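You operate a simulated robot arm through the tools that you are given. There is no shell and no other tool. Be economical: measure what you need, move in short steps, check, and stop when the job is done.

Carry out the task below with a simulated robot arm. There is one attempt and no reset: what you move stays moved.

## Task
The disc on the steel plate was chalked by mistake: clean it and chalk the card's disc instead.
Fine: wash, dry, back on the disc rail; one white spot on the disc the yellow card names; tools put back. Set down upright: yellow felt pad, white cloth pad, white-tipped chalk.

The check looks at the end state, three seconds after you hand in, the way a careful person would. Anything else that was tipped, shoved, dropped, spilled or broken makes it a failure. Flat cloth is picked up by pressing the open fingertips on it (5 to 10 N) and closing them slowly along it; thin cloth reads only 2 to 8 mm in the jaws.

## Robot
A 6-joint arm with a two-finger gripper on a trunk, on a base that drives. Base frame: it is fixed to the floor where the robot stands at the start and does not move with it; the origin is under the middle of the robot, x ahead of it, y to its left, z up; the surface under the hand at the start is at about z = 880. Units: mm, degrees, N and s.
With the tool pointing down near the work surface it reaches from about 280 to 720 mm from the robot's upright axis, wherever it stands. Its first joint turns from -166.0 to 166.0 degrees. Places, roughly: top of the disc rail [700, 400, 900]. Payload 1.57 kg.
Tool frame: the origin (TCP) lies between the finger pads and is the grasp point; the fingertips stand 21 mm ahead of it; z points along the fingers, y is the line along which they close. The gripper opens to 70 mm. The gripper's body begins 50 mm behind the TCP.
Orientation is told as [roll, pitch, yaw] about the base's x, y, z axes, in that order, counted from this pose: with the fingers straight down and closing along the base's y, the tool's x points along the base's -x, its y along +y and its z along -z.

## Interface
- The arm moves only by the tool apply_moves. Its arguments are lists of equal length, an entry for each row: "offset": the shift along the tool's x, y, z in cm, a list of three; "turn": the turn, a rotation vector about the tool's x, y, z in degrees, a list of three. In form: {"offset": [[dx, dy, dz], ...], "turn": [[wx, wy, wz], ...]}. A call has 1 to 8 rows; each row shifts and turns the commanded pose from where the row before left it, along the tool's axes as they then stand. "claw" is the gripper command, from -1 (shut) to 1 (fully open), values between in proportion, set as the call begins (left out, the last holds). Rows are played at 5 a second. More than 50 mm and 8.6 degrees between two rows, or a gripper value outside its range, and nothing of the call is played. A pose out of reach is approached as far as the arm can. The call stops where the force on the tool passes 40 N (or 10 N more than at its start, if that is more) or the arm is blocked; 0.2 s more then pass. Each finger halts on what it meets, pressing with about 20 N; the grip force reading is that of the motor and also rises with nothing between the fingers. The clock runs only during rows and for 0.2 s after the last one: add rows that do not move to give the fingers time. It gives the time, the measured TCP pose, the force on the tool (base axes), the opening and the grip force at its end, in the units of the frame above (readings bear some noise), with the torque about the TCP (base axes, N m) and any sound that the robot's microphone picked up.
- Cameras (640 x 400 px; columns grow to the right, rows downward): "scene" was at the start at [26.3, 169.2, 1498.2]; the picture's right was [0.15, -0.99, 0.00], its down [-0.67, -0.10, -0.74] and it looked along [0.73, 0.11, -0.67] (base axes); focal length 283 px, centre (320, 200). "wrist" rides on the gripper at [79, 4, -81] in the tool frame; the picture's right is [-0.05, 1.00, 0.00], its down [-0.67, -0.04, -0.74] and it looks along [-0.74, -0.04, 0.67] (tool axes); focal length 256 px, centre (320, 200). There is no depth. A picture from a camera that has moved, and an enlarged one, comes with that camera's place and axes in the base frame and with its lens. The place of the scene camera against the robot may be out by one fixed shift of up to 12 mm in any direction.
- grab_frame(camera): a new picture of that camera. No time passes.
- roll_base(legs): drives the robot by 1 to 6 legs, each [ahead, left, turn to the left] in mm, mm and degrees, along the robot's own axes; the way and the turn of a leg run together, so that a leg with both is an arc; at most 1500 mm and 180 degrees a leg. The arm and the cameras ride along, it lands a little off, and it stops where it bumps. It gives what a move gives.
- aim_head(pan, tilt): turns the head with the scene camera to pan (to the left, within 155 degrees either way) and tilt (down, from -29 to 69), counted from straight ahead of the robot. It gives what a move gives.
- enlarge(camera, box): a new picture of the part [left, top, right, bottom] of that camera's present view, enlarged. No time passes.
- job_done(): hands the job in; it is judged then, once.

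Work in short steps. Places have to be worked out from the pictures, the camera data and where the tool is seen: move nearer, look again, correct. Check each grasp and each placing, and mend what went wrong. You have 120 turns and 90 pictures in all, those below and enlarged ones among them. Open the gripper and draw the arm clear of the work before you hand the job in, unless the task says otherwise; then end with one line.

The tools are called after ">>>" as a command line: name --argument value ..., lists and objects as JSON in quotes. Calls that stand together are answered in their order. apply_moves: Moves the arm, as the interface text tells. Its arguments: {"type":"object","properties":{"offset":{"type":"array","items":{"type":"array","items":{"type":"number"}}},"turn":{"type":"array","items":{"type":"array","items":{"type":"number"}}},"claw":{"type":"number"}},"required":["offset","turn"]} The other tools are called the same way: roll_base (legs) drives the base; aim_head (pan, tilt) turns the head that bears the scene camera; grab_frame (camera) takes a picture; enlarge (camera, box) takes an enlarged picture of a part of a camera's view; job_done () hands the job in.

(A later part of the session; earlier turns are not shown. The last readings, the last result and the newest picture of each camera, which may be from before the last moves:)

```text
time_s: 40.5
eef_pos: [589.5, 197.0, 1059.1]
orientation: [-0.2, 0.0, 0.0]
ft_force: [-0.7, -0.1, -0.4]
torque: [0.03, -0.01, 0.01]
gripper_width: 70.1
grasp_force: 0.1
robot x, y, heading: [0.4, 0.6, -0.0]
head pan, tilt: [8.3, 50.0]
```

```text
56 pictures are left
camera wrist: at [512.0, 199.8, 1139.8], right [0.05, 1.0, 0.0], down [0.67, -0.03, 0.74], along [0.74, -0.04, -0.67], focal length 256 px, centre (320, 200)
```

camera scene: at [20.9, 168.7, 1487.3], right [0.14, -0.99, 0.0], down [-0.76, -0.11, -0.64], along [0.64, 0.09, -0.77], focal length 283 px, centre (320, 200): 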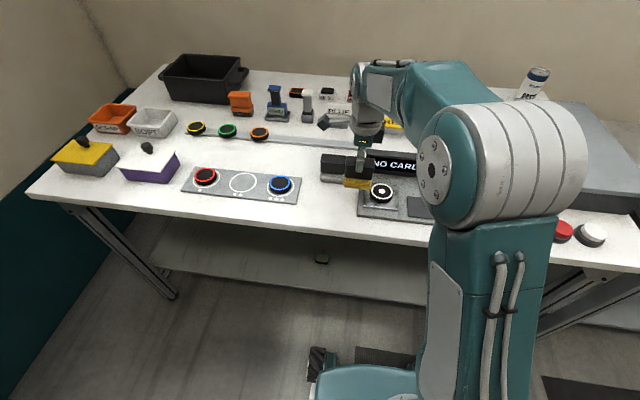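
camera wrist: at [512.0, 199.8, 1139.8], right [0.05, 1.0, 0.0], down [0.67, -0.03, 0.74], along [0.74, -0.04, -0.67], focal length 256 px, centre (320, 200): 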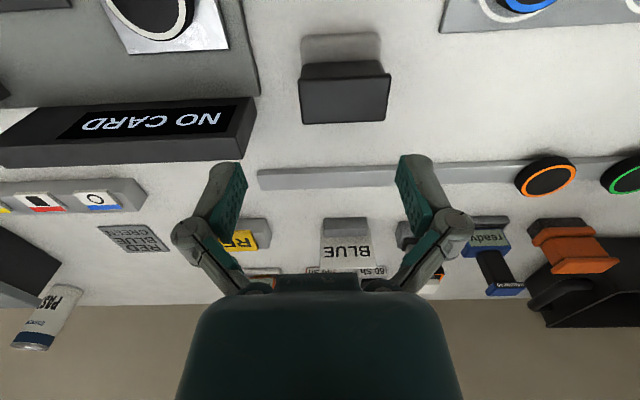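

Both pads stand upright. Next I move to view the disc up close from (500, 79).

>>> apply_moves --offset '[[2.3, -3, 0], [2.2, -3, 0], [2.2, -3, 2], [2.2, -2.8, 1.9], [0, 0, 0]]' --turn '[[0, 0, 0], [0, 0, 0], [0, 0, 0], [0, 0, 0], [0, 0, 0]]'

>>> grab_frame --camera "wrist"

>>> enlarge --camera "wrist" --box '[240, 50, 400, 150]'

```text
time_s: 41.6
eef_pos: [499.5, 78.8, 1018.4]
orientation: [-0.1, 0.0, 0.0]
ft_force: [0.1, 0.2, -0.2]
torque: [-0.01, 0.02, -0.01]
gripper_width: 70.0
grasp_force: 0.0
robot x, y, heading: [0.9, -0.4, 0.2]
head pan, tilt: [8.3, 50.0]
```

```text
55 pictures are left
camera wrist: at [421.3, 82.0, 1100.6], right [0.05, 1.0, 0.0], down [0.67, -0.03, 0.74], along [0.74, -0.04, -0.67], focal length 256 px, centre (320, 200)
```

wrist: 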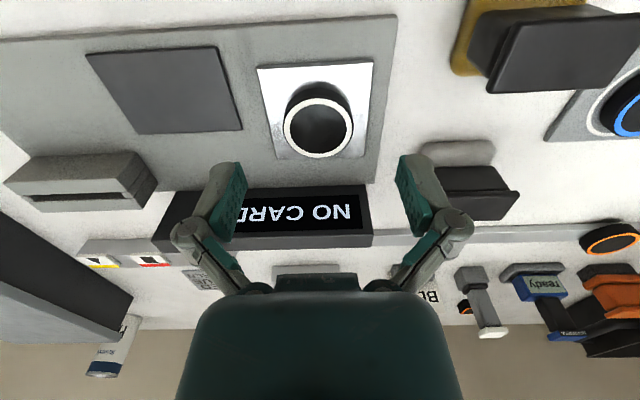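

```text
4.00 times, centred on (320, 100) of wrist
camera zoom: at [421.3, 82.0, 1100.6], right [0.05, 1.0, 0.0], down [0.67, -0.03, 0.74], along [0.74, -0.04, -0.67], focal length 1024 px, centre (320, 600)
```

zoom: 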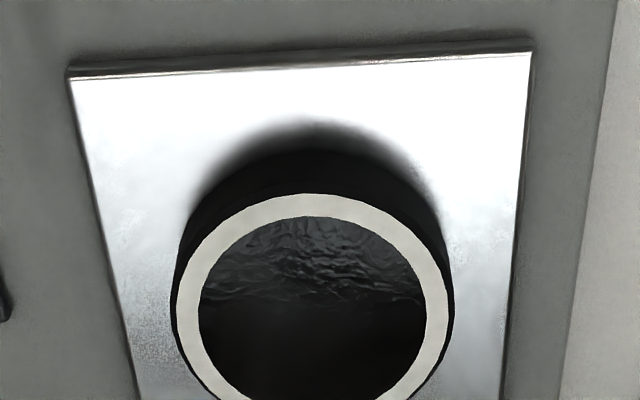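

The near half shows glints; I view the whole disc and compare with the blue disc to judge whether it's wet.

>>> enlarge --camera "wrist" --box '[270, 75, 370, 165]'

>>> enlarge --camera "wrist" --box '[560, 60, 640, 150]'

```text
4.44 times, centred on (320, 120) of wrist
camera zoom: at [421.3, 82.0, 1100.6], right [0.05, 1.0, 0.0], down [0.67, -0.03, 0.74], along [0.74, -0.04, -0.67], focal length 1138 px, centre (320, 556)
```

zoom: 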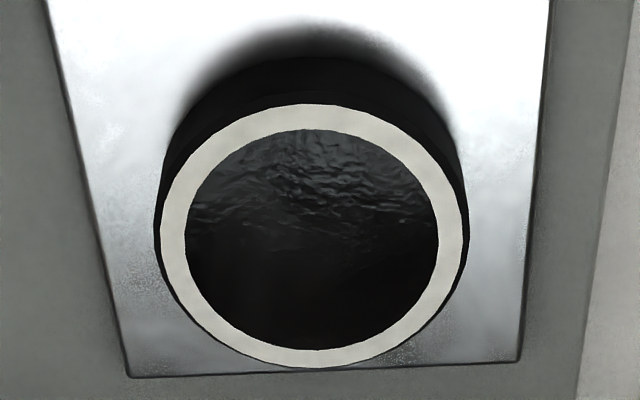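

```text
4.44 times, centred on (600, 105) of wrist
camera zoom: at [421.3, 82.0, 1100.6], right [0.05, 1.0, 0.0], down [0.67, -0.03, 0.74], along [0.74, -0.04, -0.67], focal length 1138 px, centre (-924, 622)
```

zoom: 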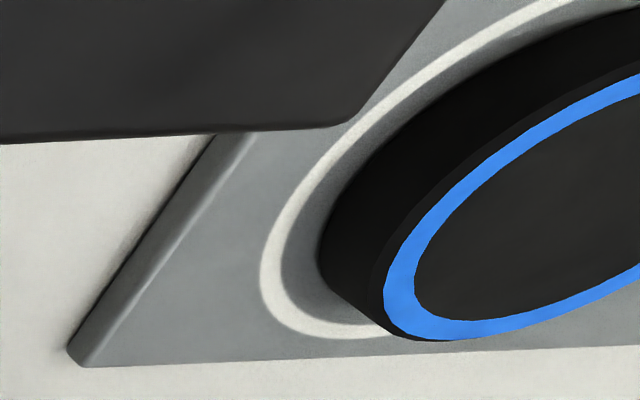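

The face still shows glossy ripples compared with the matte blue disc, so it's still damp. I go back to pick up the cloth pad for a longer drying.

>>> apply_moves --offset '[[0, 0, -4.1], [-2.8, 3.45, 0], [-2.8, 3.45, 0], [-2.8, 3.45, 0], [-2.75, 3.45, 0], [0, 0, 0], [0, 0, 0], [0, 0, 0]]' --turn '[[0, 0, 0], [0, 0, 0], [0, 0, 0], [0, 0, 0], [0, 0, 0], [0, 0, 8.2], [0, 0, 8.2], [0, 0, 8.2]]'

>>> apply_moves --offset '[[0, 0, 0], [0, 0, 0], [0, 0, 0], [0, 0, 0], [0, 0, 0], [0, 0, 0], [0, 0, 0], [0, 0, 0]]' --turn '[[0, 0, 8.2], [0, 0, 8.2], [0, 0, 8.2], [0, 0, 8.2], [0, 0, 8.2], [0, 0, 8.2], [0, 0, 8.2], [0, 0, 8.0]]'

>>> apply_moves --offset '[[0, 0, 3.5], [0, 0, 3.5], [0, 0, 0]]' --turn '[[0, 0, 0], [0, 0, 0], [0, 0, 0]]'

>>> grab_frame --camera "wrist"

```text
time_s: 43.5
eef_pos: [612.6, 217.8, 1062.2]
orientation: [-0.1, 0.0, -24.7]
ft_force: [0.0, 0.8, -0.1]
torque: [0.01, 0.0, 0.02]
gripper_width: 70.1
grasp_force: 0.1
robot x, y, heading: [-0.0, 1.2, 0.1]
head pan, tilt: [8.3, 50.0]
```

```text
time_s: 45.2
eef_pos: [612.4, 217.6, 1060.7]
orientation: [-0.1, 0.0, -90.2]
ft_force: [-0.4, -0.2, 0.3]
torque: [0.0, 0.03, 0.01]
gripper_width: 69.9
grasp_force: 0.1
robot x, y, heading: [0.9, 1.3, -0.1]
head pan, tilt: [8.3, 50.0]
```

```text
time_s: 46.0
eef_pos: [613.8, 216.6, 990.3]
orientation: [-0.1, -0.2, -90.0]
ft_force: [-0.3, -0.1, 0.4]
torque: [-0.03, -0.01, 0.01]
gripper_width: 70.1
grasp_force: 0.0
robot x, y, heading: [1.6, -0.0, 0.1]
head pan, tilt: [8.3, 50.0]
```

```text
51 pictures are left
camera wrist: at [618.9, 294.4, 1070.8], right [1.0, -0.05, 0.0], down [-0.04, -0.67, 0.75], along [-0.04, -0.74, -0.67], focal length 256 px, centre (320, 200)
```

wrist: 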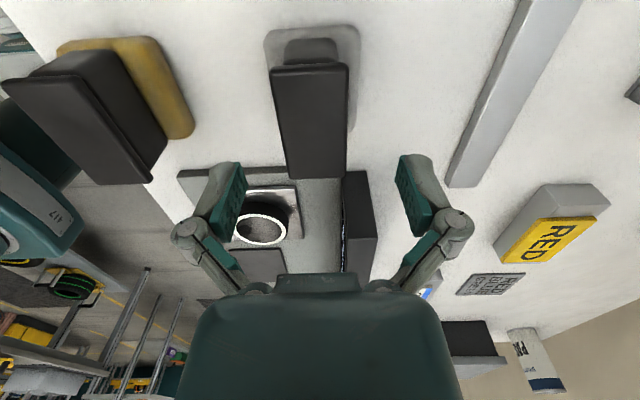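

Pad centred within the jaws. I go down to z≈950, close, and lift.

>>> apply_moves --offset '[[0, -0.2, 2.0], [0, 0, 2.0], [0, 0, 0]]' --turn '[[0, 0, 0], [0, 0, 0], [0, 0, 0]]'

>>> apply_moves --offset '[[0, 0, 0], [0, 0, 0], [0, 0, 0], [0, 0, 0]]' --turn '[[0, 0, 0], [0, 0, 0], [0, 0, 0], [0, 0, 0]]' --claw -1

>>> apply_moves --offset '[[0, 0, -4], [0, 0, -4], [0, -3.6, -1], [0, -3.7, 0], [-4.7, 0, 0], [-4.7, 0, 0], [-4.7, 0, 0], [0, 0, 3.0]]' --turn '[[0, 0, 0], [0, 0, 0], [0, 0, 0], [0, 0, 0], [0, 0, 0], [0, 0, 0], [0, 0, 0], [0, 0, 0]]'

```text
time_s: 46.9
eef_pos: [611.1, 217.8, 952.0]
orientation: [0.1, -0.2, -90.0]
ft_force: [0.1, 0.2, -0.2]
torque: [0.0, 0.0, 0.01]
gripper_width: 70.0
grasp_force: 0.1
robot x, y, heading: [-1.2, -1.3, -0.0]
head pan, tilt: [8.3, 50.0]
```

```text
time_s: 47.9
eef_pos: [610.9, 217.3, 951.7]
orientation: [0.3, 0.0, -89.9]
ft_force: [-0.3, 0.6, 20.4]
torque: [-0.01, 0.01, 0.01]
gripper_width: 37.2
grasp_force: 20.0
robot x, y, heading: [-1.2, 3.5, 0.1]
head pan, tilt: [8.3, 50.0]
```

```text
time_s: 49.6
eef_pos: [537.2, 76.1, 1013.0]
orientation: [0.0, -0.1, -90.0]
ft_force: [0.3, -0.3, -1.0]
torque: [0.04, -0.03, 0.01]
gripper_width: 37.3
grasp_force: 19.7
robot x, y, heading: [-0.2, -2.5, 0.1]
head pan, tilt: [8.3, 50.0]
```

I lower to just above contact (~986), then feel for it.

>>> apply_moves --offset '[[0, 0, 2.0], [0, 0, 0.5], [0, 0, 0.15], [0, 0, 0]]' --turn '[[0, 0, 0], [0, 0, 0], [0, 0, 0], [0, 0, 0]]'

```text
time_s: 50.6
eef_pos: [536.0, 76.7, 985.8]
orientation: [0.2, 0.0, -90.0]
ft_force: [-2.2, 0.6, 16.3]
torque: [0.07, 0.05, 0.02]
gripper_width: 37.1
grasp_force: 20.4
robot x, y, heading: [-4.9, 4.4, -0.1]
head pan, tilt: [8.3, 50.0]
```

In contact (16 N). I make several slow wiping strokes in x and y.

>>> apply_moves --offset '[[0, 0.6, -0.03], [0, 0.6, 0], [0, -0.8, 0], [0, -0.8, 0], [0, -0.8, 0], [0, 0.6, 0], [0, 0.6, 0], [0, 0, 0]]' --turn '[[0, 0, 0], [0, 0, 0], [0, 0, 0], [0, 0, 0], [0, 0, 0], [0, 0, 0], [0, 0, 0], [0, 0, 0]]'

>>> apply_moves --offset '[[0.6, 0, 0], [0.6, 0, 0], [-0.8, 0, 0], [-0.8, 0, 0], [-0.8, 0, 0], [0.6, 0, 0], [0.6, 0, 0], [0, 0, 0]]' --turn '[[0, 0, 0], [0, 0, 0], [0, 0, 0], [0, 0, 0], [0, 0, 0], [0, 0, 0], [0, 0, 0], [0, 0, 0]]'

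```text
time_s: 52.5
eef_pos: [537.4, 75.1, 984.7]
orientation: [0.0, -0.1, -90.1]
ft_force: [0.6, 0.4, -1.2]
torque: [-0.01, -0.01, -0.01]
gripper_width: 36.8
grasp_force: 19.8
robot x, y, heading: [-0.3, -0.9, -0.0]
head pan, tilt: [8.3, 50.0]
```

```text
time_s: 54.2
eef_pos: [537.5, 75.1, 984.3]
orientation: [0.0, -0.1, -89.9]
ft_force: [-0.2, -0.5, -1.1]
torque: [0.0, 0.01, -0.02]
gripper_width: 37.0
grasp_force: 20.0
robot x, y, heading: [1.2, -0.3, 0.2]
head pan, tilt: [8.3, 50.0]
```

Contact was lost after the stroke; I lower until ~10 N and wipe again.

>>> apply_moves --offset '[[0, 0, 0.12], [0, 0, 0.12], [0, 0, 0]]' --turn '[[0, 0, 0], [0, 0, 0], [0, 0, 0]]'

```text
time_s: 55.0
eef_pos: [538.6, 76.2, 982.7]
orientation: [0.0, -0.2, -90.0]
ft_force: [-0.5, -0.1, 2.0]
torque: [-0.04, -0.04, -0.06]
gripper_width: 36.8
grasp_force: 19.5
robot x, y, heading: [1.1, -3.6, -0.2]
head pan, tilt: [8.3, 50.0]
```

>>> apply_moves --offset '[[0, 0, 0.12], [0, 0.6, 0], [0, 0.4, 0.03], [0, -0.7, 0], [0, -0.7, 0.03], [0, -0.6, 0], [0, 1.0, 0.03], [0, 0, 0]]' --turn '[[0, 0, 0], [0, 0, 0], [0, 0, 0], [0, 0, 0], [0, 0, 0], [0, 0, 0], [0, 0, 0], [0, 0, 0]]'

>>> apply_moves --offset '[[0.6, 0, 0.03], [0.4, 0, 0.03], [-0.7, 0, 0], [-0.7, 0, 0.03], [-0.6, 0, 0], [1.0, 0, 0.03], [0, 0, 0]]' --turn '[[0, 0, 0], [0, 0, 0], [0, 0, 0], [0, 0, 0], [0, 0, 0], [0, 0, 0], [0, 0, 0]]'

```text
time_s: 56.9
eef_pos: [535.8, 75.7, 979.8]
orientation: [-0.1, 0.0, -90.0]
ft_force: [-4.3, 1.0, 2.5]
torque: [-0.03, 0.14, -0.01]
gripper_width: 36.7
grasp_force: 20.0
robot x, y, heading: [0.7, 0.3, 0.2]
head pan, tilt: [8.3, 50.0]
```

```text
time_s: 58.5
eef_pos: [536.7, 73.7, 978.8]
orientation: [-0.1, 0.0, -90.1]
ft_force: [-0.6, -8.5, 9.9]
torque: [-0.47, 0.06, 0.03]
gripper_width: 36.8
grasp_force: 20.0
robot x, y, heading: [-2.4, 0.6, -0.0]
head pan, tilt: [8.3, 50.0]
```

I lift, step to y≈150, and check the disc in the scene view.

>>> apply_moves --offset '[[0, 0, -4.0], [3.8, 0, -1.5], [3.8, 0, 0], [0, 0, 0]]' --turn '[[0, 0, 0], [0, 0, 0], [0, 0, 0], [0, 0, 0]]'

>>> enlarge --camera "scene" --box '[350, 170, 414, 210]'

>>> grab_frame --camera "wrist"

```text
time_s: 59.5
eef_pos: [538.6, 153.0, 1034.8]
orientation: [-0.2, 0.0, -90.1]
ft_force: [0.5, 0.0, -0.7]
torque: [0.02, -0.01, 0.0]
gripper_width: 36.8
grasp_force: 20.0
robot x, y, heading: [-2.1, -2.6, -0.1]
head pan, tilt: [8.3, 50.0]
```

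```text
10.00 times, centred on (382, 190) of scene
camera zoom: at [20.9, 168.9, 1487.2], right [0.14, -0.99, 0.0], down [-0.76, -0.11, -0.64], along [0.64, 0.09, -0.77], focal length 2831 px, centre (-300, 300)
```

zoom: 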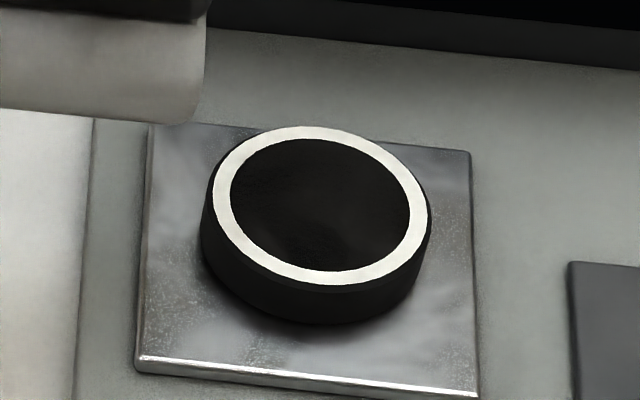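

```text
49 pictures are left
camera wrist: at [542.9, 230.6, 1115.3], right [1.0, -0.05, 0.0], down [-0.03, -0.67, 0.75], along [-0.04, -0.74, -0.67], focal length 256 px, centre (320, 200)
```

wrist: 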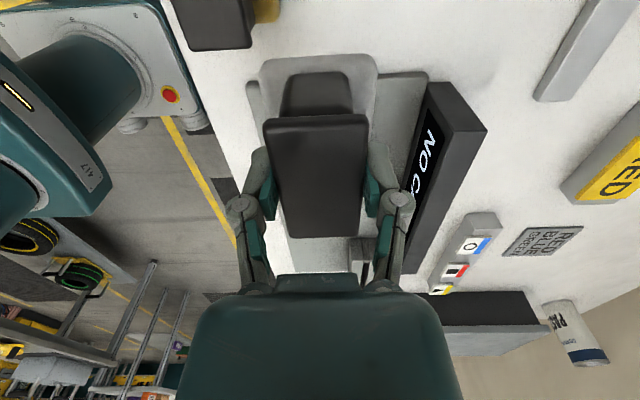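

I compare with the dry blue disc under the same camera.

>>> enlarge --camera "scene" --box '[250, 164, 314, 204]'

```text
10.00 times, centred on (282, 184) of scene
camera zoom: at [20.9, 168.9, 1487.2], right [0.14, -0.99, 0.0], down [-0.76, -0.11, -0.64], along [0.64, 0.09, -0.77], focal length 2831 px, centre (700, 360)
```

zoom: 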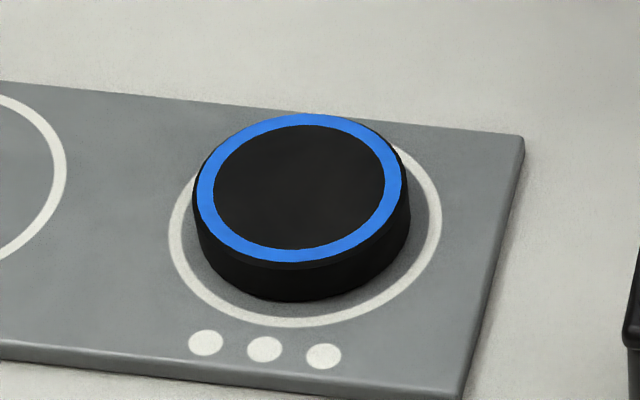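

The blue disc is matte while this one is darker and textured, so still damp. I return for longer wiping, keeping contact force.

>>> apply_moves --offset '[[-3.8, 0, 0], [-3.8, 0, 1.5], [0, 0, 3.5], [0, 0, 0.5], [0, 0, 0.15], [0, 0, 0]]' --turn '[[0, 0, 0], [0, 0, 0], [0, 0, 0], [0, 0, 0], [0, 0, 0], [0, 0, 0]]'

```text
time_s: 60.9
eef_pos: [537.1, 75.4, 978.0]
orientation: [0.0, 0.0, -90.1]
ft_force: [-0.7, 1.4, 2.6]
torque: [0.15, 0.07, 0.02]
gripper_width: 36.6
grasp_force: 19.4
robot x, y, heading: [4.4, 0.5, 0.0]
head pan, tilt: [8.3, 50.0]
```

>>> apply_moves --offset '[[0, 0, 0.15], [0, 1.0, 0], [0, 0.5, 0], [0, -1.0, 0], [0, -1.0, 0], [0, -1.0, 0], [0, 1.0, 0], [0, 0.5, 0]]' --turn '[[0, 0, 0], [0, 0, 0], [0, 0, 0], [0, 0, 0], [0, 0, 0], [0, 0, 0], [0, 0, 0], [0, 0, 0]]'

```text
time_s: 62.6
eef_pos: [537.9, 76.0, 976.3]
orientation: [-0.1, 0.0, -90.0]
ft_force: [-4.4, 1.4, 4.8]
torque: [0.41, 0.05, 0.19]
gripper_width: 36.4
grasp_force: 19.8
robot x, y, heading: [3.0, -0.4, 0.1]
head pan, tilt: [8.3, 50.0]
```

Still in contact (5 N); more strokes with slight extra pressure.

>>> apply_moves --offset '[[0, 0, 0.1], [0.8, 0, 0], [0.7, 0, 0], [-1.0, 0, 0.03], [-1.0, 0, 0], [-1.0, 0, 0.03], [0.8, 0, 0], [0.7, 0, 0]]' --turn '[[0, 0, 0], [0, 0, 0], [0, 0, 0], [0, 0, 0], [0, 0, 0], [0, 0, 0], [0, 0, 0], [0, 0, 0]]'

>>> apply_moves --offset '[[0, 0, 0.1], [0, 1.0, 0], [0, 0.5, 0], [0, -1.0, 0.03], [0, -1.0, 0], [0, -1.0, 0.03], [0, 1.0, 0], [0, 0.5, 0]]' --turn '[[0, 0, 0], [0, 0, 0], [0, 0, 0], [0, 0, 0], [0, 0, 0], [0, 0, 0], [0, 0, 0], [0, 0, 0]]'

>>> apply_moves --offset '[[0, 0, -4.0], [3.8, 0, -1.5], [3.8, 0, 0], [0, 0, 0]]' --turn '[[0, 0, 0], [0, 0, 0], [0, 0, 0], [0, 0, 0]]'

>>> enlarge --camera "scene" --box '[350, 170, 414, 210]'

```text
time_s: 64.5
eef_pos: [537.0, 74.8, 973.5]
orientation: [-0.2, -0.1, -90.0]
ft_force: [-0.2, -1.0, 1.3]
torque: [-0.06, -0.02, -0.05]
gripper_width: 36.6
grasp_force: 20.1
robot x, y, heading: [1.5, 0.4, -0.1]
head pan, tilt: [8.3, 50.0]
```

```text
time_s: 66.2
eef_pos: [537.4, 75.9, 972.5]
orientation: [-0.1, -0.2, -90.0]
ft_force: [-1.7, 0.4, 0.1]
torque: [0.03, 0.02, 0.01]
gripper_width: 36.4
grasp_force: 20.0
robot x, y, heading: [0.9, 0.2, -0.1]
head pan, tilt: [8.3, 50.0]
```

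```text
time_s: 67.2
eef_pos: [535.3, 150.0, 1027.7]
orientation: [-0.1, 0.1, -90.0]
ft_force: [0.1, 0.3, -1.2]
torque: [0.0, 0.02, 0.0]
gripper_width: 36.2
grasp_force: 19.8
robot x, y, heading: [-0.7, -1.9, -0.0]
head pan, tilt: [8.3, 50.0]
```

```text
10.00 times, centred on (382, 190) of scene
camera zoom: at [20.9, 168.9, 1487.2], right [0.14, -0.99, 0.0], down [-0.76, -0.11, -0.64], along [0.64, 0.09, -0.77], focal length 2831 px, centre (-300, 300)
```

zoom: 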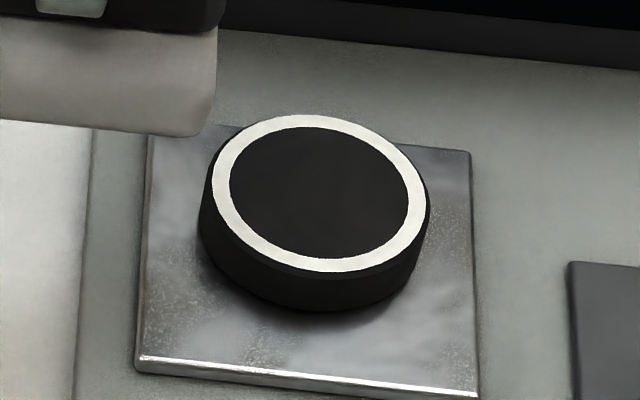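

Now the disc is matte and dry (shifted ~4 mm in +x, fine). I carry the cloth pad home and lower it.

>>> apply_moves --offset '[[3.4, 0, 0], [3.3, 0, 0], [0, 3.7, 0], [0, 3.7, 0], [0, 0, 4.0], [0, 0, 3.5], [0, 0, 0.8], [0, 0, 0]]' --turn '[[0, 0, 0], [0, 0, 0], [0, 0, 0], [0, 0, 0], [0, 0, 0], [0, 0, 0], [0, 0, 0], [0, 0, 0]]'

```text
time_s: 69.0
eef_pos: [610.6, 218.4, 941.6]
orientation: [-0.1, -0.1, -90.1]
ft_force: [0.3, -0.6, -1.9]
torque: [-0.01, 0.01, 0.01]
gripper_width: 36.4
grasp_force: 19.9
robot x, y, heading: [0.9, 0.6, -0.1]
head pan, tilt: [8.3, 50.0]
```

>>> apply_moves --offset '[[0, 0, 0.2], [0, 0, 0.2], [0, 0, 0]]' --turn '[[0, 0, 0], [0, 0, 0], [0, 0, 0]]'

```text
time_s: 69.8
eef_pos: [612.0, 218.6, 939.5]
orientation: [-0.2, -0.2, -90.0]
ft_force: [0.4, -0.1, -1.4]
torque: [0.03, 0.01, 0.03]
gripper_width: 36.4
grasp_force: 19.1
robot x, y, heading: [-1.5, -0.2, -0.1]
head pan, tilt: [8.3, 50.0]
```

>>> apply_moves --offset '[[0, 0, 0.15], [0, 0, 0.15], [0, 0, 0]]' --turn '[[0, 0, 0], [0, 0, 0], [0, 0, 0]]'

```text
time_s: 70.7
eef_pos: [610.5, 219.3, 938.9]
orientation: [0.1, 0.0, -90.0]
ft_force: [-4.3, 1.7, 11.1]
torque: [0.02, -0.12, 0.0]
gripper_width: 36.2
grasp_force: 20.5
robot x, y, heading: [-1.1, 1.6, -0.1]
head pan, tilt: [8.3, 50.0]
```

Contact. I release, rise, and rotate back to yaw 0, moving toward the disc.

>>> apply_moves --offset '[[0, 0, 0], [0, 0, 0], [0, 0, 0]]' --turn '[[0, 0, 0], [0, 0, 0], [0, 0, 0]]' --claw 1

>>> apply_moves --offset '[[0, 0, -4], [0, 0, -4], [0, 0, -4], [0, 0, 0], [0, 0, 0], [0, 0, 0], [0, 0, 0], [0, 0, 0]]' --turn '[[0, 0, 0], [0, 0, 0], [0, 0, 0], [0, 0, -8.2], [0, 0, -8.2], [0, 0, -8.2], [0, 0, -8.2], [0, 0, -8.2]]'

>>> apply_moves --offset '[[0, 0, 0], [0, 0, 0], [0, 0, 0], [0, 0, 0], [0, 0, 0], [0, 0, 0]]' --turn '[[0, 0, -8.2], [0, 0, -8.2], [0, 0, -8.2], [0, 0, -8.2], [0, 0, -8.2], [0, 0, -7.8]]'

>>> apply_moves --offset '[[2.6, -3.6, 0], [2.6, -3.6, 0], [2.6, -3.6, 2], [2.6, -3.4, 2], [0, 0, 0]]' --turn '[[0, 0, 0], [0, 0, 0], [0, 0, 0], [0, 0, 0], [0, 0, 0]]'

>>> grab_frame --camera "wrist"

>>> enlarge --camera "wrist" --box '[270, 75, 370, 165]'

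```text
time_s: 71.5
eef_pos: [611.7, 217.3, 937.3]
orientation: [-0.1, 0.0, -90.1]
ft_force: [0.0, 0.0, 0.7]
torque: [-0.01, -0.01, 0.03]
gripper_width: 70.1
grasp_force: 0.1
robot x, y, heading: [-1.5, -0.1, -0.2]
head pan, tilt: [8.3, 50.0]
```

```text
time_s: 73.2
eef_pos: [610.7, 218.6, 1056.3]
orientation: [-0.1, 0.0, -48.9]
ft_force: [-0.3, 0.0, 0.1]
torque: [-0.01, -0.02, 0.01]
gripper_width: 70.0
grasp_force: 0.1
robot x, y, heading: [1.7, -1.2, 0.2]
head pan, tilt: [8.3, 50.0]
```

```text
time_s: 74.7
eef_pos: [611.2, 218.2, 1058.0]
orientation: [0.0, 0.1, -0.1]
ft_force: [-0.3, 0.0, 0.2]
torque: [-0.03, 0.0, 0.02]
gripper_width: 69.9
grasp_force: 0.0
robot x, y, heading: [-1.2, 1.9, -0.2]
head pan, tilt: [8.3, 50.0]
```

```text
time_s: 75.8
eef_pos: [505.7, 76.9, 1018.6]
orientation: [0.0, 0.0, -0.1]
ft_force: [0.1, -0.6, 0.0]
torque: [0.02, -0.01, -0.01]
gripper_width: 70.0
grasp_force: 0.1
robot x, y, heading: [-2.3, 1.1, 0.1]
head pan, tilt: [8.3, 50.0]
```

```text
46 pictures are left
camera wrist: at [427.7, 79.6, 1100.0], right [0.06, 1.0, 0.0], down [0.67, -0.04, 0.74], along [0.74, -0.04, -0.67], focal length 256 px, centre (320, 200)
```

wrist: 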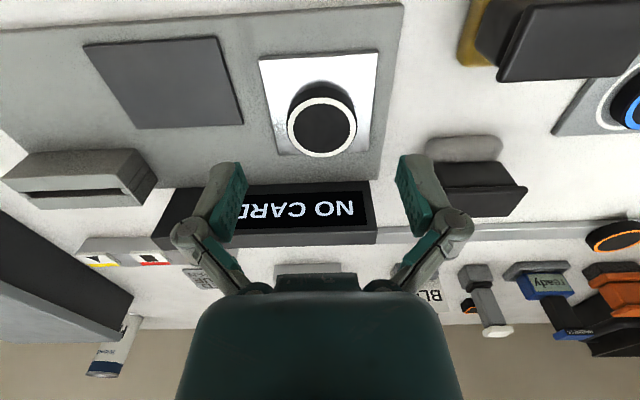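

```text
4.44 times, centred on (320, 120) of wrist
camera zoom: at [427.7, 79.6, 1100.0], right [0.06, 1.0, 0.0], down [0.67, -0.04, 0.74], along [0.74, -0.04, -0.67], focal length 1138 px, centre (320, 556)
```

zoom: 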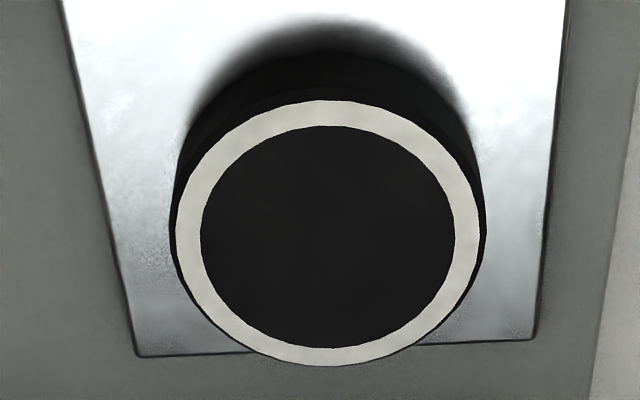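

Clean and matte dry. Disc centre is at (543, 75), top z≈915; I approach from above in steps.

>>> apply_moves --offset '[[-3.7, -0.2, 2.0], [0, 0, 3.5], [0, 0, 0]]' --turn '[[0, 0, 0], [0, 0, 0], [0, 0, 0]]'

>>> grab_frame --camera "wrist"

>>> enlarge --camera "scene" --box '[310, 130, 470, 230]'

```text
time_s: 76.7
eef_pos: [543.3, 75.9, 963.9]
orientation: [-0.1, 0.0, -0.2]
ft_force: [-0.1, 0.0, -0.2]
torque: [-0.01, 0.02, 0.02]
gripper_width: 70.0
grasp_force: 0.1
robot x, y, heading: [1.9, 0.6, 0.2]
head pan, tilt: [8.3, 50.0]
```

```text
44 pictures are left
camera wrist: at [464.6, 78.3, 1045.0], right [0.06, 1.0, 0.0], down [0.67, -0.04, 0.74], along [0.74, -0.04, -0.67], focal length 256 px, centre (320, 200)
```

wrist: 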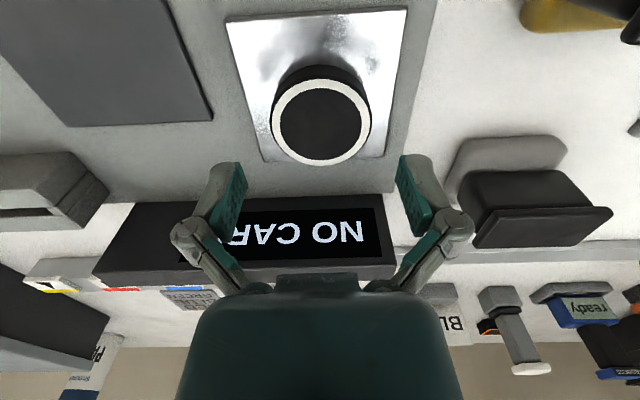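

```text
4.00 times, centred on (390, 180) of scene
camera zoom: at [21.0, 168.5, 1487.3], right [0.14, -0.99, 0.0], down [-0.76, -0.11, -0.64], along [0.64, 0.09, -0.77], focal length 1132 px, centre (40, 280)
```

zoom: 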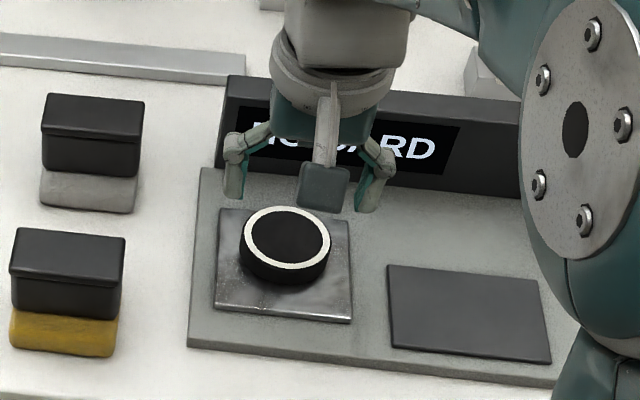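

Centred over the disc. I descend to z≈923 and close on it.

>>> apply_moves --offset '[[0, -0.1, 2.0], [0, 0, 1.5], [0, 0, 0.6], [0, 0, 0]]' --turn '[[0, 0, 0], [0, 0, 0], [0, 0, 0], [0, 0, 0]]'

>>> apply_moves --offset '[[0, 0, 0], [0, 0, 0], [0, 0, 0]]' --turn '[[0, 0, 0], [0, 0, 0], [0, 0, 0]]' --claw -1

```text
time_s: 77.7
eef_pos: [543.8, 74.2, 921.9]
orientation: [-0.1, 0.1, -0.3]
ft_force: [-0.5, -0.6, -0.2]
torque: [0.0, 0.0, 0.0]
gripper_width: 69.9
grasp_force: 0.1
robot x, y, heading: [1.1, 2.4, -0.1]
head pan, tilt: [8.3, 50.0]
```

```text
time_s: 78.5
eef_pos: [544.3, 75.3, 924.0]
orientation: [0.0, -0.1, -0.2]
ft_force: [-0.6, 2.8, 17.0]
torque: [0.01, -0.04, 0.01]
gripper_width: 59.1
grasp_force: 20.0
robot x, y, heading: [3.1, 1.5, -0.1]
head pan, tilt: [8.3, 50.0]
```

Gripped at 59 mm. I lift it up.

>>> apply_moves --offset '[[0, 0, -2], [0, 0, -4], [0, 0, -4], [0, 0, -4], [0, 0, 0]]' --turn '[[0, 0, 0], [0, 0, 0], [0, 0, 0], [0, 0, 0], [0, 0, 0]]'

>>> grab_frame --camera "wrist"

```text
time_s: 79.7
eef_pos: [544.4, 73.3, 1061.8]
orientation: [-0.1, 0.1, -0.2]
ft_force: [0.3, -0.3, -0.2]
torque: [-0.02, -0.01, -0.01]
gripper_width: 58.7
grasp_force: 20.1
robot x, y, heading: [1.6, 2.3, -0.0]
head pan, tilt: [8.3, 50.0]
```

```text
42 pictures are left
camera wrist: at [465.6, 76.5, 1142.3], right [0.06, 1.0, 0.0], down [0.67, -0.04, 0.74], along [0.74, -0.04, -0.67], focal length 256 px, centre (320, 200)
```

wrist: 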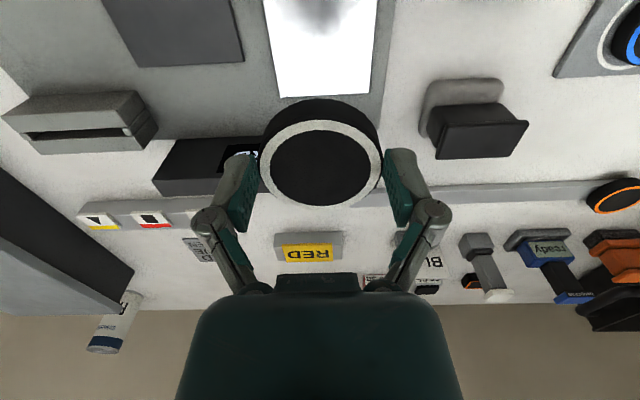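

The disc is held level. I drive left 250 and ahead 100 mm, the disc well above everything, so the rail, chalk and red disc come within reach.

>>> roll_base --legs '[[0, 250, 0], [100, 0, 0]]'

>>> aim_head --pan -5 --tilt 48

>>> grab_frame --camera "wrist"

>>> grab_frame --camera "scene"

```text
time_s: 82.2
eef_pos: [642.2, 318.3, 1060.7]
orientation: [0.3, 0.0, -0.2]
ft_force: [-0.5, -0.6, -0.2]
torque: [0.02, 0.02, 0.0]
gripper_width: 58.9
grasp_force: 20.2
robot x, y, heading: [100.9, 249.6, -0.1]
head pan, tilt: [8.3, 50.0]
```

```text
time_s: 83.0
eef_pos: [642.5, 319.5, 1061.5]
orientation: [0.1, 0.1, -0.1]
ft_force: [-0.2, -0.1, -0.3]
torque: [0.02, -0.02, -0.03]
gripper_width: 58.6
grasp_force: 20.6
robot x, y, heading: [101.0, 247.2, -0.2]
head pan, tilt: [-5.0, 48.0]
```

```text
41 pictures are left
camera wrist: at [563.4, 322.6, 1142.5], right [0.06, 1.0, 0.0], down [0.67, -0.04, 0.74], along [0.74, -0.04, -0.67], focal length 256 px, centre (320, 200)
```

wrist: 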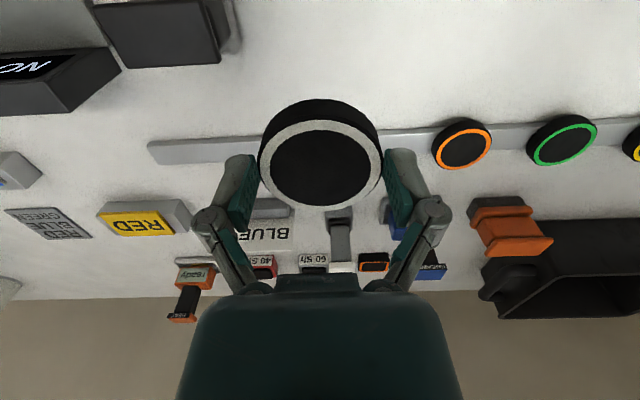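

```text
40 pictures are left
camera scene: at [121.5, 396.3, 1490.3], right [-0.09, -1.0, 0.0], down [-0.74, 0.07, -0.67], along [0.67, -0.06, -0.74], focal length 283 px, centre (320, 200)
```

scene: 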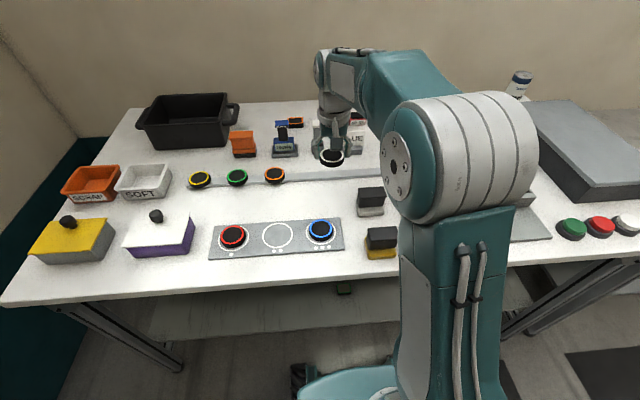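

Rail discs sit at x≈732, y≈461 and 562. I zoom in to see how they rest on the rail.

>>> enlarge --camera "wrist" --box '[400, 90, 640, 190]'

>>> enlarge --camera "scene" --box '[180, 140, 400, 200]'

```text
2.67 times, centred on (520, 140) of wrist
camera zoom: at [563.4, 322.6, 1142.5], right [0.06, 1.0, 0.0], down [0.67, -0.04, 0.74], along [0.74, -0.04, -0.67], focal length 683 px, centre (-213, 360)
```

zoom: 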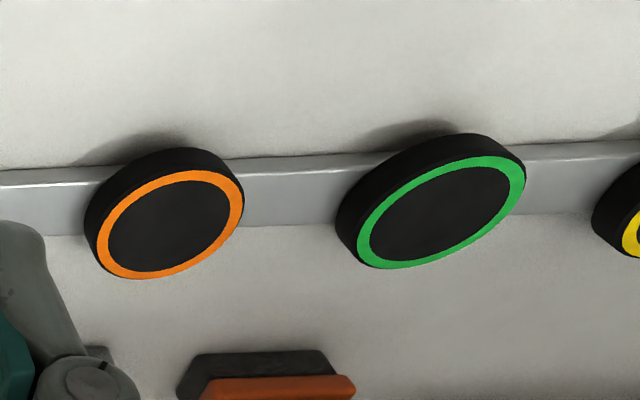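

```text
2.91 times, centred on (290, 170) of scene
camera zoom: at [121.5, 396.3, 1490.3], right [-0.09, -1.0, 0.0], down [-0.74, 0.07, -0.67], along [0.67, -0.06, -0.74], focal length 824 px, centre (407, 287)
```

zoom: 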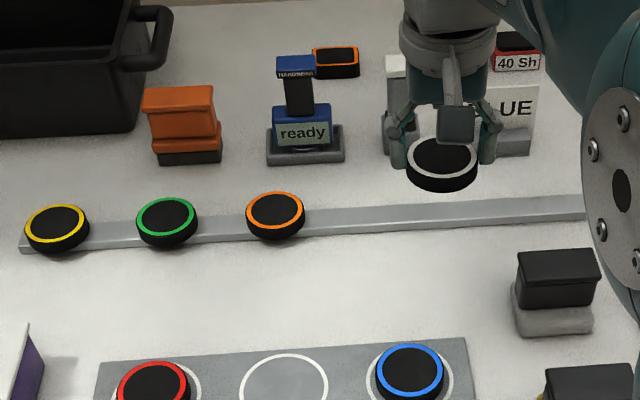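

The discs lie flat, centred on the rail (x≈739). I move over a free spot at (739, 365) and descend to 955.

>>> apply_moves --offset '[[-3.3, 1.6, 0], [-3.2, 1.5, 0], [-3.2, 1.5, 2.0], [0, 0, 4], [0, 0, 4], [0, 0, 0]]' --turn '[[0, 0, 0], [0, 0, 0], [0, 0, 0], [0, 0, 0], [0, 0, 0], [0, 0, 0]]'

>>> grab_frame --camera "wrist"

>>> enlarge --camera "scene" --box '[230, 120, 390, 220]'

```text
time_s: 84.4
eef_pos: [741.5, 367.1, 959.2]
orientation: [-0.1, 0.0, -0.2]
ft_force: [0.5, 0.3, 0.5]
torque: [0.02, -0.03, 0.01]
gripper_width: 59.0
grasp_force: 20.0
robot x, y, heading: [97.3, 245.4, 0.2]
head pan, tilt: [-5.0, 48.0]
```

```text
37 pictures are left
camera wrist: at [662.6, 370.6, 1041.3], right [0.06, 1.0, 0.0], down [0.67, -0.04, 0.74], along [0.74, -0.04, -0.67], focal length 256 px, centre (320, 200)
```

wrist: 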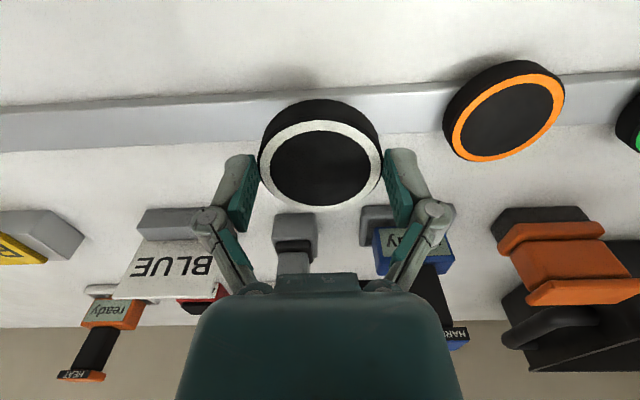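

```text
4.00 times, centred on (310, 170) of scene
camera zoom: at [122.1, 399.6, 1490.0], right [-0.09, -1.0, 0.0], down [-0.74, 0.06, -0.67], along [0.67, -0.06, -0.74], focal length 1132 px, centre (360, 320)
```

zoom: 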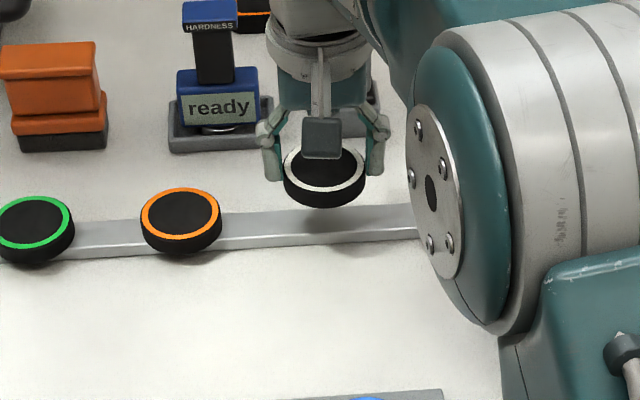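

Rail spans x 728–756, centre 742: aligned. I descend to contact in small steps.

>>> apply_moves --offset '[[0, 0, 1.5], [0, 0, 0.8], [0, 0, 0.4], [0, 0, 0]]' --turn '[[0, 0, 0], [0, 0, 0], [0, 0, 0], [0, 0, 0]]'

```text
time_s: 85.4
eef_pos: [740.1, 367.4, 933.7]
orientation: [-0.1, 0.0, -0.2]
ft_force: [-0.5, 1.1, 0.2]
torque: [0.0, -0.01, -0.02]
gripper_width: 59.1
grasp_force: 19.8
robot x, y, heading: [95.1, 248.4, 0.1]
head pan, tilt: [-5.0, 48.0]
```

>>> apply_moves --offset '[[0, 0, 0.3], [0, 0, 0.2], [0, 0, 0]]' --turn '[[0, 0, 0], [0, 0, 0], [0, 0, 0]]'

```text
time_s: 86.2
eef_pos: [738.9, 367.3, 928.7]
orientation: [-0.1, 0.0, -0.2]
ft_force: [1.1, -0.4, -0.7]
torque: [0.0, 0.02, 0.0]
gripper_width: 59.1
grasp_force: 19.8
robot x, y, heading: [99.9, 248.5, -0.3]
head pan, tilt: [-5.0, 48.0]
```

>>> apply_moves --offset '[[0, 0, 0.2], [0, 0, 0.2], [0, 0, 0]]' --turn '[[0, 0, 0], [0, 0, 0], [0, 0, 0]]'

```text
time_s: 87.0
eef_pos: [739.4, 366.7, 923.8]
orientation: [-0.1, 0.0, -0.2]
ft_force: [0.4, 0.5, 0.1]
torque: [-0.03, -0.01, 0.02]
gripper_width: 59.1
grasp_force: 20.3
robot x, y, heading: [95.2, 248.9, -0.0]
head pan, tilt: [-5.0, 48.0]
```

No contact yet; I look before going further.

>>> enlarge --camera "scene" --box '[260, 140, 356, 200]'

>>> apply_moves --offset '[[0, 0, 0.15], [0, 0, 0.15], [0, 0, 0]]' --turn '[[0, 0, 0], [0, 0, 0], [0, 0, 0]]'

```text
6.67 times, centred on (308, 170) of scene
camera zoom: at [122.1, 399.5, 1490.0], right [-0.09, -1.0, 0.0], down [-0.74, 0.06, -0.67], along [0.67, -0.06, -0.74], focal length 1887 px, centre (400, 400)
```

zoom: 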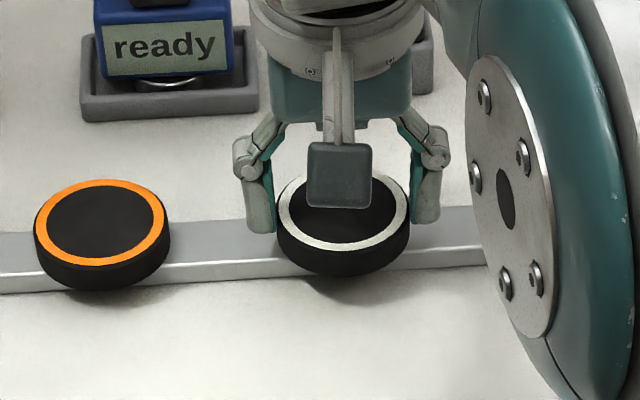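

```text
time_s: 87.8
eef_pos: [740.0, 366.5, 921.7]
orientation: [0.0, 0.0, -0.2]
ft_force: [0.0, -0.2, -0.8]
torque: [0.01, 0.03, 0.0]
gripper_width: 59.0
grasp_force: 20.2
robot x, y, heading: [99.1, 250.5, 0.0]
head pan, tilt: [-5.0, 48.0]
```

It is a few mm above the rail; continuing down.

>>> apply_moves --offset '[[0, 0, 0.15], [0, 0, 0.15], [0, 0, 0]]' --turn '[[0, 0, 0], [0, 0, 0], [0, 0, 0]]'

```text
time_s: 88.6
eef_pos: [739.3, 367.4, 918.1]
orientation: [-0.1, -0.1, -0.2]
ft_force: [0.3, 0.4, -1.5]
torque: [0.01, 0.03, -0.02]
gripper_width: 58.8
grasp_force: 20.1
robot x, y, heading: [98.8, 249.9, -0.2]
head pan, tilt: [-5.0, 48.0]
```

>>> apply_moves --offset '[[0, 0, 0.15], [0, 0, 0.15], [0, 0, 0]]' --turn '[[0, 0, 0], [0, 0, 0], [0, 0, 0]]'

>>> enlarge --camera "scene" --box '[260, 140, 356, 200]'

```text
time_s: 89.4
eef_pos: [739.7, 368.1, 917.1]
orientation: [0.0, -0.2, -0.3]
ft_force: [0.3, 1.0, 12.3]
torque: [0.0, -0.08, 0.03]
gripper_width: 59.0
grasp_force: 19.6
robot x, y, heading: [95.7, 246.7, -0.1]
head pan, tilt: [-5.0, 48.0]
```

```text
6.67 times, centred on (308, 170) of scene
camera zoom: at [121.2, 399.6, 1490.1], right [-0.09, -1.0, 0.0], down [-0.74, 0.06, -0.67], along [0.67, -0.06, -0.74], focal length 1887 px, centre (400, 400)
```

zoom: 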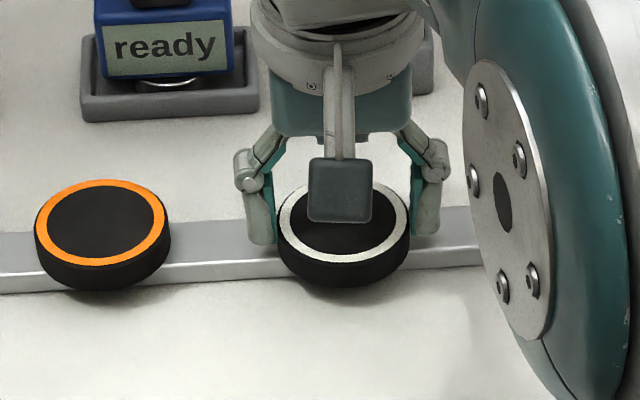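

On the rail (12 N), but it sits ~6 mm nearer the front than the orange disc. I lift slightly, shift +5 mm in x, and lower again.

>>> apply_moves --offset '[[0, 0, -0.6], [-0.5, 0, 0], [0, 0, 0.3], [0, 0, 0.2], [0, 0, 0.1], [0, 0, 0]]' --turn '[[0, 0, 0], [0, 0, 0], [0, 0, 0], [0, 0, 0], [0, 0, 0], [0, 0, 0]]'

```text
time_s: 90.8
eef_pos: [743.8, 366.8, 916.8]
orientation: [-0.1, -0.1, -0.2]
ft_force: [-1.8, -1.5, 11.5]
torque: [0.01, -0.07, -0.01]
gripper_width: 59.1
grasp_force: 20.1
robot x, y, heading: [99.4, 250.9, 0.0]
head pan, tilt: [-5.0, 48.0]
```

Contact again at the centred spot. I release and rise, then check.

>>> apply_moves --offset '[[0, 0, -0.1], [0, 0, 0], [0, 0, 0]]' --turn '[[0, 0, 0], [0, 0, 0], [0, 0, 0]]' --claw 1

>>> apply_moves --offset '[[0, 0, -3], [0, 0, -4], [3, 0, -4], [3, 0, 0], [0, 0, 0]]' --turn '[[0, 0, 0], [0, 0, 0], [0, 0, 0], [0, 0, 0], [0, 0, 0]]'

>>> grab_frame --camera "wrist"

```text
time_s: 91.6
eef_pos: [743.7, 368.0, 917.0]
orientation: [-0.1, 0.0, -0.2]
ft_force: [0.4, 0.3, -0.3]
torque: [-0.02, -0.03, -0.01]
gripper_width: 69.8
grasp_force: 0.0
robot x, y, heading: [97.8, 251.5, -0.0]
head pan, tilt: [-5.0, 48.0]
```

```text
time_s: 92.8
eef_pos: [682.0, 369.0, 1029.2]
orientation: [-0.2, 0.0, -0.2]
ft_force: [0.7, -0.2, -0.3]
torque: [-0.03, 0.01, -0.01]
gripper_width: 69.8
grasp_force: 0.1
robot x, y, heading: [97.9, 248.9, 0.1]
head pan, tilt: [-5.0, 48.0]
```

```text
33 pictures are left
camera wrist: at [604.1, 372.3, 1110.9], right [0.06, 1.0, 0.0], down [0.67, -0.04, 0.74], along [0.74, -0.04, -0.67], focal length 256 px, centre (320, 200)
```

wrist: 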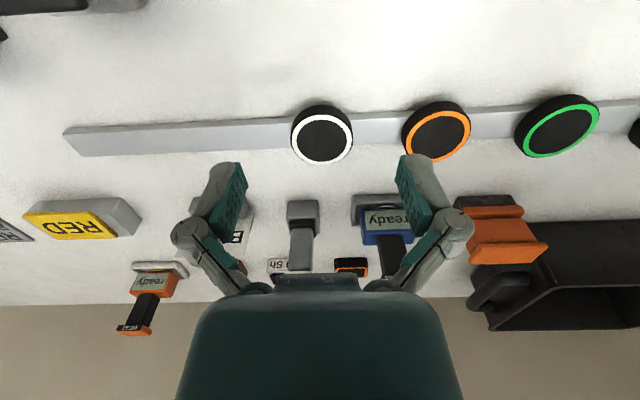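

The white disc rests in line on the rail. Next is the chalk: I drive ahead 90 mm for reach.

>>> roll_base --legs '[[90, 0, 0]]'

>>> grab_frame --camera "wrist"

>>> enlarge --camera "wrist" --box '[250, 140, 410, 280]'

```text
time_s: 93.9
eef_pos: [770.7, 368.2, 1030.0]
orientation: [-0.2, 0.0, -0.3]
ft_force: [0.3, 0.2, -0.7]
torque: [0.02, 0.03, -0.01]
gripper_width: 70.0
grasp_force: 0.0
robot x, y, heading: [186.0, 254.1, 0.2]
head pan, tilt: [-5.0, 48.0]
```

```text
32 pictures are left
camera wrist: at [692.7, 372.0, 1111.0], right [0.06, 1.0, 0.0], down [0.67, -0.04, 0.74], along [0.74, -0.04, -0.67], focal length 256 px, centre (320, 200)
```

wrist: 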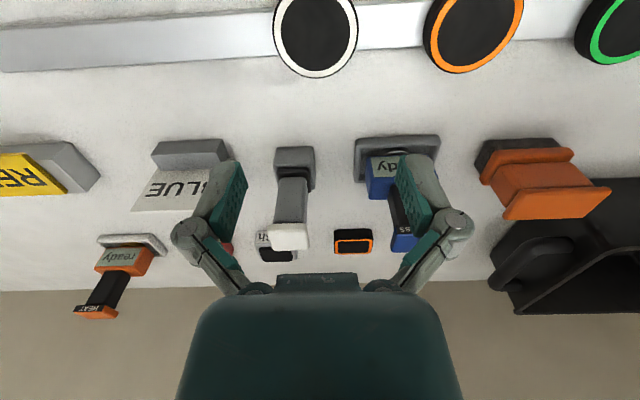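

```text
2.86 times, centred on (330, 210) of wrist
camera zoom: at [692.7, 372.0, 1111.0], right [0.06, 1.0, 0.0], down [0.67, -0.04, 0.74], along [0.74, -0.04, -0.67], focal length 731 px, centre (291, 171)
```

zoom: 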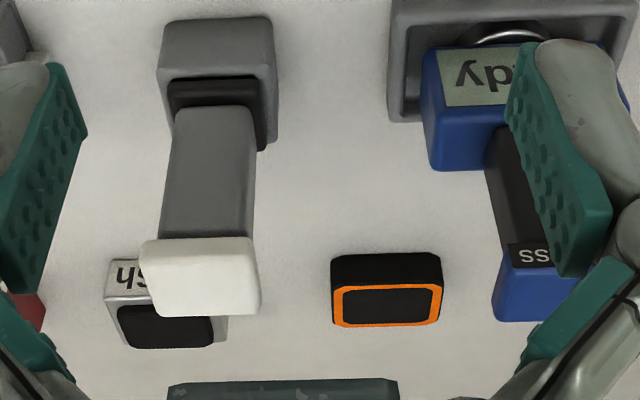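

The chalk stands in a grey socket, shaft ≈28 mm wide, top ≈ z 995, centre about (881, 336). I move above it and look.

>>> apply_moves --offset '[[0, 0, -2.5], [-3.7, -1.1, 0], [-3.7, -1.1, 0], [-3.6, -1.0, 0], [0, 0, 0]]' --turn '[[0, 0, 0], [0, 0, 0], [0, 0, 0], [0, 0, 0], [0, 0, 0]]'

>>> grab_frame --camera "wrist"

>>> enlarge --camera "scene" --box '[250, 90, 410, 190]'

```text
time_s: 95.1
eef_pos: [879.8, 338.2, 1054.5]
orientation: [0.0, 0.1, -0.2]
ft_force: [0.9, 0.1, 0.0]
torque: [0.02, 0.03, 0.03]
gripper_width: 70.0
grasp_force: 0.0
robot x, y, heading: [186.0, 247.6, -0.2]
head pan, tilt: [-5.0, 48.0]
```

```text
30 pictures are left
camera wrist: at [802.4, 341.4, 1135.4], right [0.06, 1.0, 0.0], down [0.67, -0.04, 0.74], along [0.74, -0.04, -0.67], focal length 256 px, centre (320, 200)
```

wrist: 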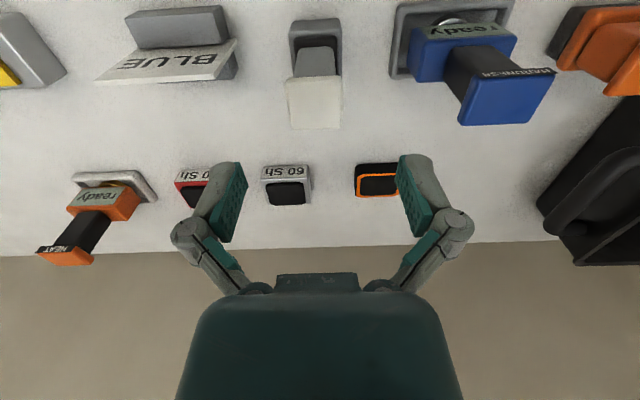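

```text
4.00 times, centred on (330, 140) of scene
camera zoom: at [210.8, 399.2, 1490.0], right [-0.09, -1.0, 0.0], down [-0.74, 0.07, -0.67], along [0.67, -0.06, -0.74], focal length 1132 px, centre (280, 440)
```

zoom: 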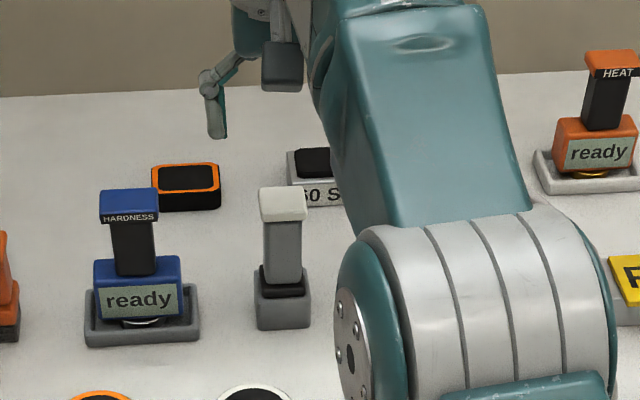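

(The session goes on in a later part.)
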